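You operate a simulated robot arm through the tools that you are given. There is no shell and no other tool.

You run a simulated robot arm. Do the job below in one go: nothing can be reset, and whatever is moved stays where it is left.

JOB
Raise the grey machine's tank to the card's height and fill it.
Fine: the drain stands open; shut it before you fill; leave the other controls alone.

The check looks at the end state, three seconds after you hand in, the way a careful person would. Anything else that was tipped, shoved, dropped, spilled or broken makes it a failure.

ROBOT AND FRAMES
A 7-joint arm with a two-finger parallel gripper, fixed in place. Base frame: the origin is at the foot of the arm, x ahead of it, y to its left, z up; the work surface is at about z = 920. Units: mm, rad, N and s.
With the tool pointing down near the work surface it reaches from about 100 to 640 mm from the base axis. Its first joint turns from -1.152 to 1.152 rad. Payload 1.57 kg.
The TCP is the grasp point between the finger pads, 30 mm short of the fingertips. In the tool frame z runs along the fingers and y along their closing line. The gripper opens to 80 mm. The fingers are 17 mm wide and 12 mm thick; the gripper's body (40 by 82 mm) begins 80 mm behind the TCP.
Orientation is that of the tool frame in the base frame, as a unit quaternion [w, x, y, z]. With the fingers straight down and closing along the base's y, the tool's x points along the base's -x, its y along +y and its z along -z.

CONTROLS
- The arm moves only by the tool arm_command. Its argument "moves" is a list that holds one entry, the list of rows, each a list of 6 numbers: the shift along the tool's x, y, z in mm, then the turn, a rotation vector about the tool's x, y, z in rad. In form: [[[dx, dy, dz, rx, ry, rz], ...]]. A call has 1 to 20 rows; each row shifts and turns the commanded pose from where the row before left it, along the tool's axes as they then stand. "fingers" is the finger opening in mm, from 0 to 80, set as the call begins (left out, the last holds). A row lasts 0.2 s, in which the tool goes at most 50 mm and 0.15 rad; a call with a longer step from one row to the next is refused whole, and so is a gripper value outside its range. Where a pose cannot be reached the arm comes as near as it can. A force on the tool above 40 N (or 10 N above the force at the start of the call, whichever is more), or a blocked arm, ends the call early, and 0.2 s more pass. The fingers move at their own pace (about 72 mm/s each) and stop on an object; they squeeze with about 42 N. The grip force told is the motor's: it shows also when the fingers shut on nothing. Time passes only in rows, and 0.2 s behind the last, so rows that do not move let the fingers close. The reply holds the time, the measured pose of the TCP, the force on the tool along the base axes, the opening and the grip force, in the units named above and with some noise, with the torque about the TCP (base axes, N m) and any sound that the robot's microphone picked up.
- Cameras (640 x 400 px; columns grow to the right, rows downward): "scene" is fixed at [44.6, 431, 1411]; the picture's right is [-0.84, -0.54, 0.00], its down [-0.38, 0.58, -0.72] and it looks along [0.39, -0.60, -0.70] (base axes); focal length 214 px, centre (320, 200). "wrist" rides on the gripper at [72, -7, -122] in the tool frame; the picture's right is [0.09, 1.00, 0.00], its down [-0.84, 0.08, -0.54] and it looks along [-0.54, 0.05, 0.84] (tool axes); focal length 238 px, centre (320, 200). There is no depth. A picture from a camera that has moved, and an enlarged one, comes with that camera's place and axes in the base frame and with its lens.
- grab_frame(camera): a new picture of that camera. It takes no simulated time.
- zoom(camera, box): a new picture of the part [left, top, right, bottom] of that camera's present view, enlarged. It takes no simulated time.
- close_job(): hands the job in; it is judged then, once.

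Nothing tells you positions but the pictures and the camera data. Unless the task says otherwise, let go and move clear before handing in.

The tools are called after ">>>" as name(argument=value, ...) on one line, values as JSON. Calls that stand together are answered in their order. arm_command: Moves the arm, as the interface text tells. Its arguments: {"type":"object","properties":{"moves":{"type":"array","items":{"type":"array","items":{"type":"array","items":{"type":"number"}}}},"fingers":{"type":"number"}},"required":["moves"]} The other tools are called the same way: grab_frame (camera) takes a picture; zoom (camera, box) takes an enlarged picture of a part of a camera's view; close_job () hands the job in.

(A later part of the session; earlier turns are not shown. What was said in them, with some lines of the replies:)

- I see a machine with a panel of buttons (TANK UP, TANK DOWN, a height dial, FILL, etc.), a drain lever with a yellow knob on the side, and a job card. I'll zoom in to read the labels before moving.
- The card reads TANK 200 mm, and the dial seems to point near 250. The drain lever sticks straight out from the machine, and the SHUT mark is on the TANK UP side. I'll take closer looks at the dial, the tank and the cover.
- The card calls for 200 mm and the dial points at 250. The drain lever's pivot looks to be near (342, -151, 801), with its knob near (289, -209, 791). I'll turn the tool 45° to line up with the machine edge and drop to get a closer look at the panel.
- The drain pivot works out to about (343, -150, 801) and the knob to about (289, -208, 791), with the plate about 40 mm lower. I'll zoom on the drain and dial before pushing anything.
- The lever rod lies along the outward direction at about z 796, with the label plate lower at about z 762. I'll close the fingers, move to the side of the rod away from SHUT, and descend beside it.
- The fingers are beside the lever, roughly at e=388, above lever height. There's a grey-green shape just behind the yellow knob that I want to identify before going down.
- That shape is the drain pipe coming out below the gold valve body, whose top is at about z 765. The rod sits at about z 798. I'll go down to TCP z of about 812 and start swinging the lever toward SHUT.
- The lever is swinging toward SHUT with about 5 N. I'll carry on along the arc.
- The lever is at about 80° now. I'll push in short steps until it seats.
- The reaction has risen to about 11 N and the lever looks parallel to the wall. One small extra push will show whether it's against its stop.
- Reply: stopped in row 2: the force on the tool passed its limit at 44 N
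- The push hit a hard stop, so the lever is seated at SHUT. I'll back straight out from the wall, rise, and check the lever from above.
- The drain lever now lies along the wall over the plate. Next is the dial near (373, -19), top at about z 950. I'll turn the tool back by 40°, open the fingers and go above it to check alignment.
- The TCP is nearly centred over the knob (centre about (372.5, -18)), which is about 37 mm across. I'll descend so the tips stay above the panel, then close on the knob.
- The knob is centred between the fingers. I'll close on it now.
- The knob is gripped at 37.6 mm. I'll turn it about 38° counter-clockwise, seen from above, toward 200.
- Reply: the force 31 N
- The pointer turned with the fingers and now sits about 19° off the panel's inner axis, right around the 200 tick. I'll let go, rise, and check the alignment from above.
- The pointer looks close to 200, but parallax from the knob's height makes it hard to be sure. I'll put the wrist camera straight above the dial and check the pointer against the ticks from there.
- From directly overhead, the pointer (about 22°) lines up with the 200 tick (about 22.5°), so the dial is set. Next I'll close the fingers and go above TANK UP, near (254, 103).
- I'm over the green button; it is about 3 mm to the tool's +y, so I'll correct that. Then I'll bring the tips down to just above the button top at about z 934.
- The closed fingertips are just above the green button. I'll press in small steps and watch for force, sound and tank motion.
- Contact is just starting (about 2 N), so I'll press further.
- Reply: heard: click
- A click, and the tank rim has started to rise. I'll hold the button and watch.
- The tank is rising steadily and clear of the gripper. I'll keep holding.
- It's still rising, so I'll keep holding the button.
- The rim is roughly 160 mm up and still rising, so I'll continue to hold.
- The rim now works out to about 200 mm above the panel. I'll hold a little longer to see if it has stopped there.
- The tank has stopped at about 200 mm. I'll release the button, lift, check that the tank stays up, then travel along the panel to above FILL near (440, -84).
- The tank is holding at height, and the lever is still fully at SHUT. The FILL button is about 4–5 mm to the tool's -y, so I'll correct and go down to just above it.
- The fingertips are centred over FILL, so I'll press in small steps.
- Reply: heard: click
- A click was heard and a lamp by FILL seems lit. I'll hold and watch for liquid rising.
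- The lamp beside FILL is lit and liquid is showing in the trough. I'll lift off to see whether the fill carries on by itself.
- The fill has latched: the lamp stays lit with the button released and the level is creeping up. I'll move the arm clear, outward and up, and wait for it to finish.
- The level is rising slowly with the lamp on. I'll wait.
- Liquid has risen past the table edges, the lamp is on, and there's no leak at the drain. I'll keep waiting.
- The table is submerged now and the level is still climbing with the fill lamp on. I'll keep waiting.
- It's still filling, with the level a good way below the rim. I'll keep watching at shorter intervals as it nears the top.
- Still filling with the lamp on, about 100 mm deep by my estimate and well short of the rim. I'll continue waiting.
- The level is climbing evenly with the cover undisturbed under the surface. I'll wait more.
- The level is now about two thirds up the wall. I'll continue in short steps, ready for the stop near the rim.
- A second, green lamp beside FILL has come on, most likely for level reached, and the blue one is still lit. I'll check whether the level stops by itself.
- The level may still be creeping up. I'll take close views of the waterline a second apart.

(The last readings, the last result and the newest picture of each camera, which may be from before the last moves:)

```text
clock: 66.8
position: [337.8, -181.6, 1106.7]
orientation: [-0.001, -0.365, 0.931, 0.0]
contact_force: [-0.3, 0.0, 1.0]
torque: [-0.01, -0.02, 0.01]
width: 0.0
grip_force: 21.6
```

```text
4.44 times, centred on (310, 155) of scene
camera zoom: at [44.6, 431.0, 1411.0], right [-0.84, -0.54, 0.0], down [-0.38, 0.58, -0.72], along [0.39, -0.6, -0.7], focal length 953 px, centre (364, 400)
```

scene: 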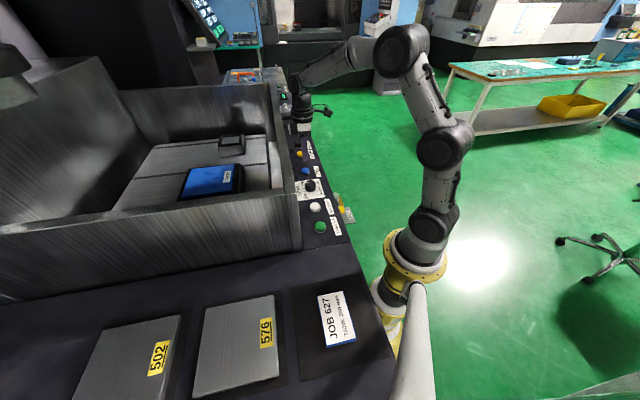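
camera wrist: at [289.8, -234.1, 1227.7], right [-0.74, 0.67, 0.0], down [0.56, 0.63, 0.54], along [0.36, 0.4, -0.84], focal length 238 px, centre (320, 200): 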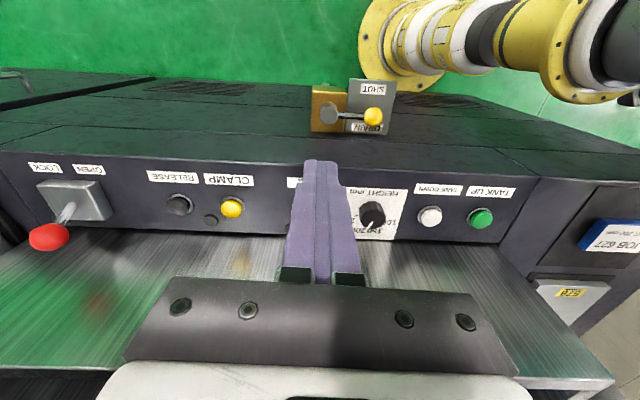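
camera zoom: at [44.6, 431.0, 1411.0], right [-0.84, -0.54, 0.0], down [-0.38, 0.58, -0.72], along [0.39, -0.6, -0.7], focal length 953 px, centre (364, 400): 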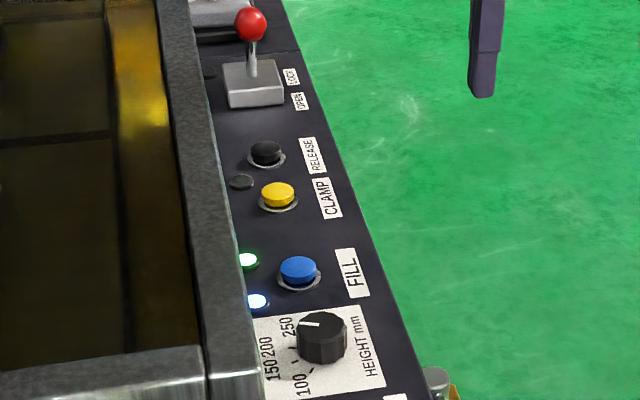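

The waterline is identical in both views, about 35–40 mm below the rim, so the fill has stopped with the green lamp lit. One last look over the whole scene and the drain before I hand in.

>>> arm_command(moves=[[[0, 0, 0, 0, 0, 0], [0, 0, 0, 0, 0, 0], [0, 0, 0, 0, 0, 0], [0, 0, 0, 0, 0, 0], [0, 0, 0, 0, 0, 0], [0, 0, 0, 0, 0, 0], [0, 0, 0, 0, 0, 0], [0, 0, 0, 0, 0, 0], [0, 0, 0, 0, 0, 0], [0, 0, 0, 0, 0, 0]]], fingers=0)

>>> grab_frame(camera="scene")

>>> zoom(camera="scene", box=[160, 70, 290, 150])

>>> zoom(camera="wrist", box=[270, 60, 430, 160])

>>> zoom(camera="scene", box=[240, 160, 360, 270])

```text
clock: 69.0
position: [339.2, -182.8, 1106.4]
orientation: [-0.001, -0.365, 0.931, -0.001]
contact_force: [-0.7, -0.1, 0.2]
torque: [-0.02, -0.02, 0.0]
width: 0.0
grip_force: 21.2
```

```text
taken
```

scene: 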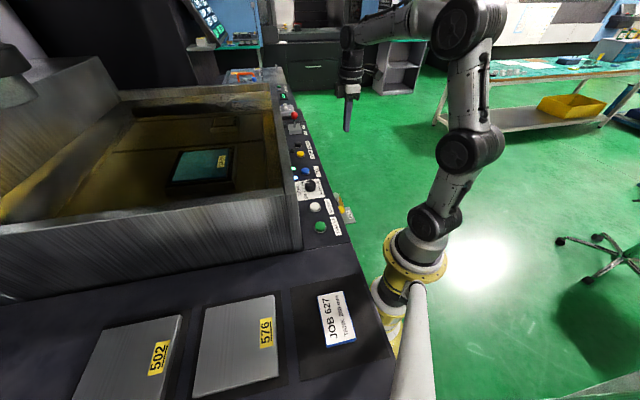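

```text
4.92 times, centred on (225, 110) of scene
camera zoom: at [44.6, 431.0, 1411.0], right [-0.84, -0.54, 0.0], down [-0.38, 0.58, -0.72], along [0.39, -0.6, -0.7], focal length 1056 px, centre (788, 643)
```

zoom: 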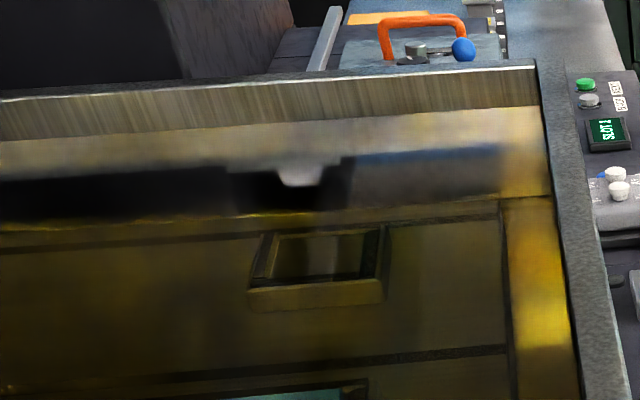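

```text
4.00 times, centred on (350, 110) of wrist
camera zoom: at [289.8, -234.1, 1227.7], right [-0.74, 0.67, 0.0], down [0.56, 0.63, 0.54], along [0.36, 0.4, -0.84], focal length 953 px, centre (200, 560)
```

zoom: 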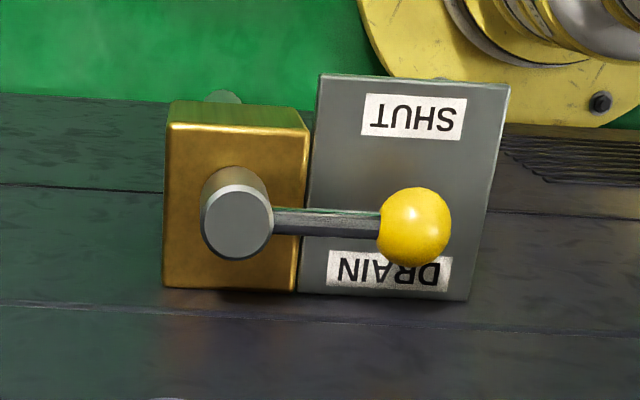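

```text
3.64 times, centred on (300, 215) of scene
camera zoom: at [44.6, 431.0, 1411.0], right [-0.84, -0.54, 0.0], down [-0.38, 0.58, -0.72], along [0.39, -0.6, -0.7], focal length 780 px, centre (393, 146)
```

zoom: 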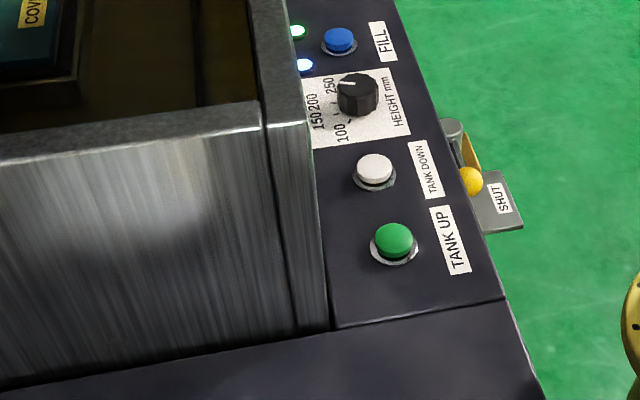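

The drain lever is at SHUT, the dial is on 200, and the tank stands about 200 mm up and full. The level is steady, nothing has leaked and the arm is clear, so I'm handing in.

>>> close_job()

```text
The job is handed in.
```

The tank is raised to about 200 mm, the height on the card, and filled. The drain was shut first, and I've handed the job in.

- **Drain:** I swung the lever from open to SHUT until it hit its stop. There was no sign of a leak during or after filling.
- **Height:** The dial was on 250, so I turned it to 200; seen from overhead, the pointer lined up with the tick. I held TANK UP until the tank stopped by itself. From the pictures, the rim is about 200 mm above the panel.
- **Fill:** One press of FILL started it, and the level then stopped by itself below the rim. The green lamp beside FILL came on as it reached the top. The blue lamp that came on with the press is still lit, and I left it that way.

I didn't touch any other control, and the arm is clear of the machine.
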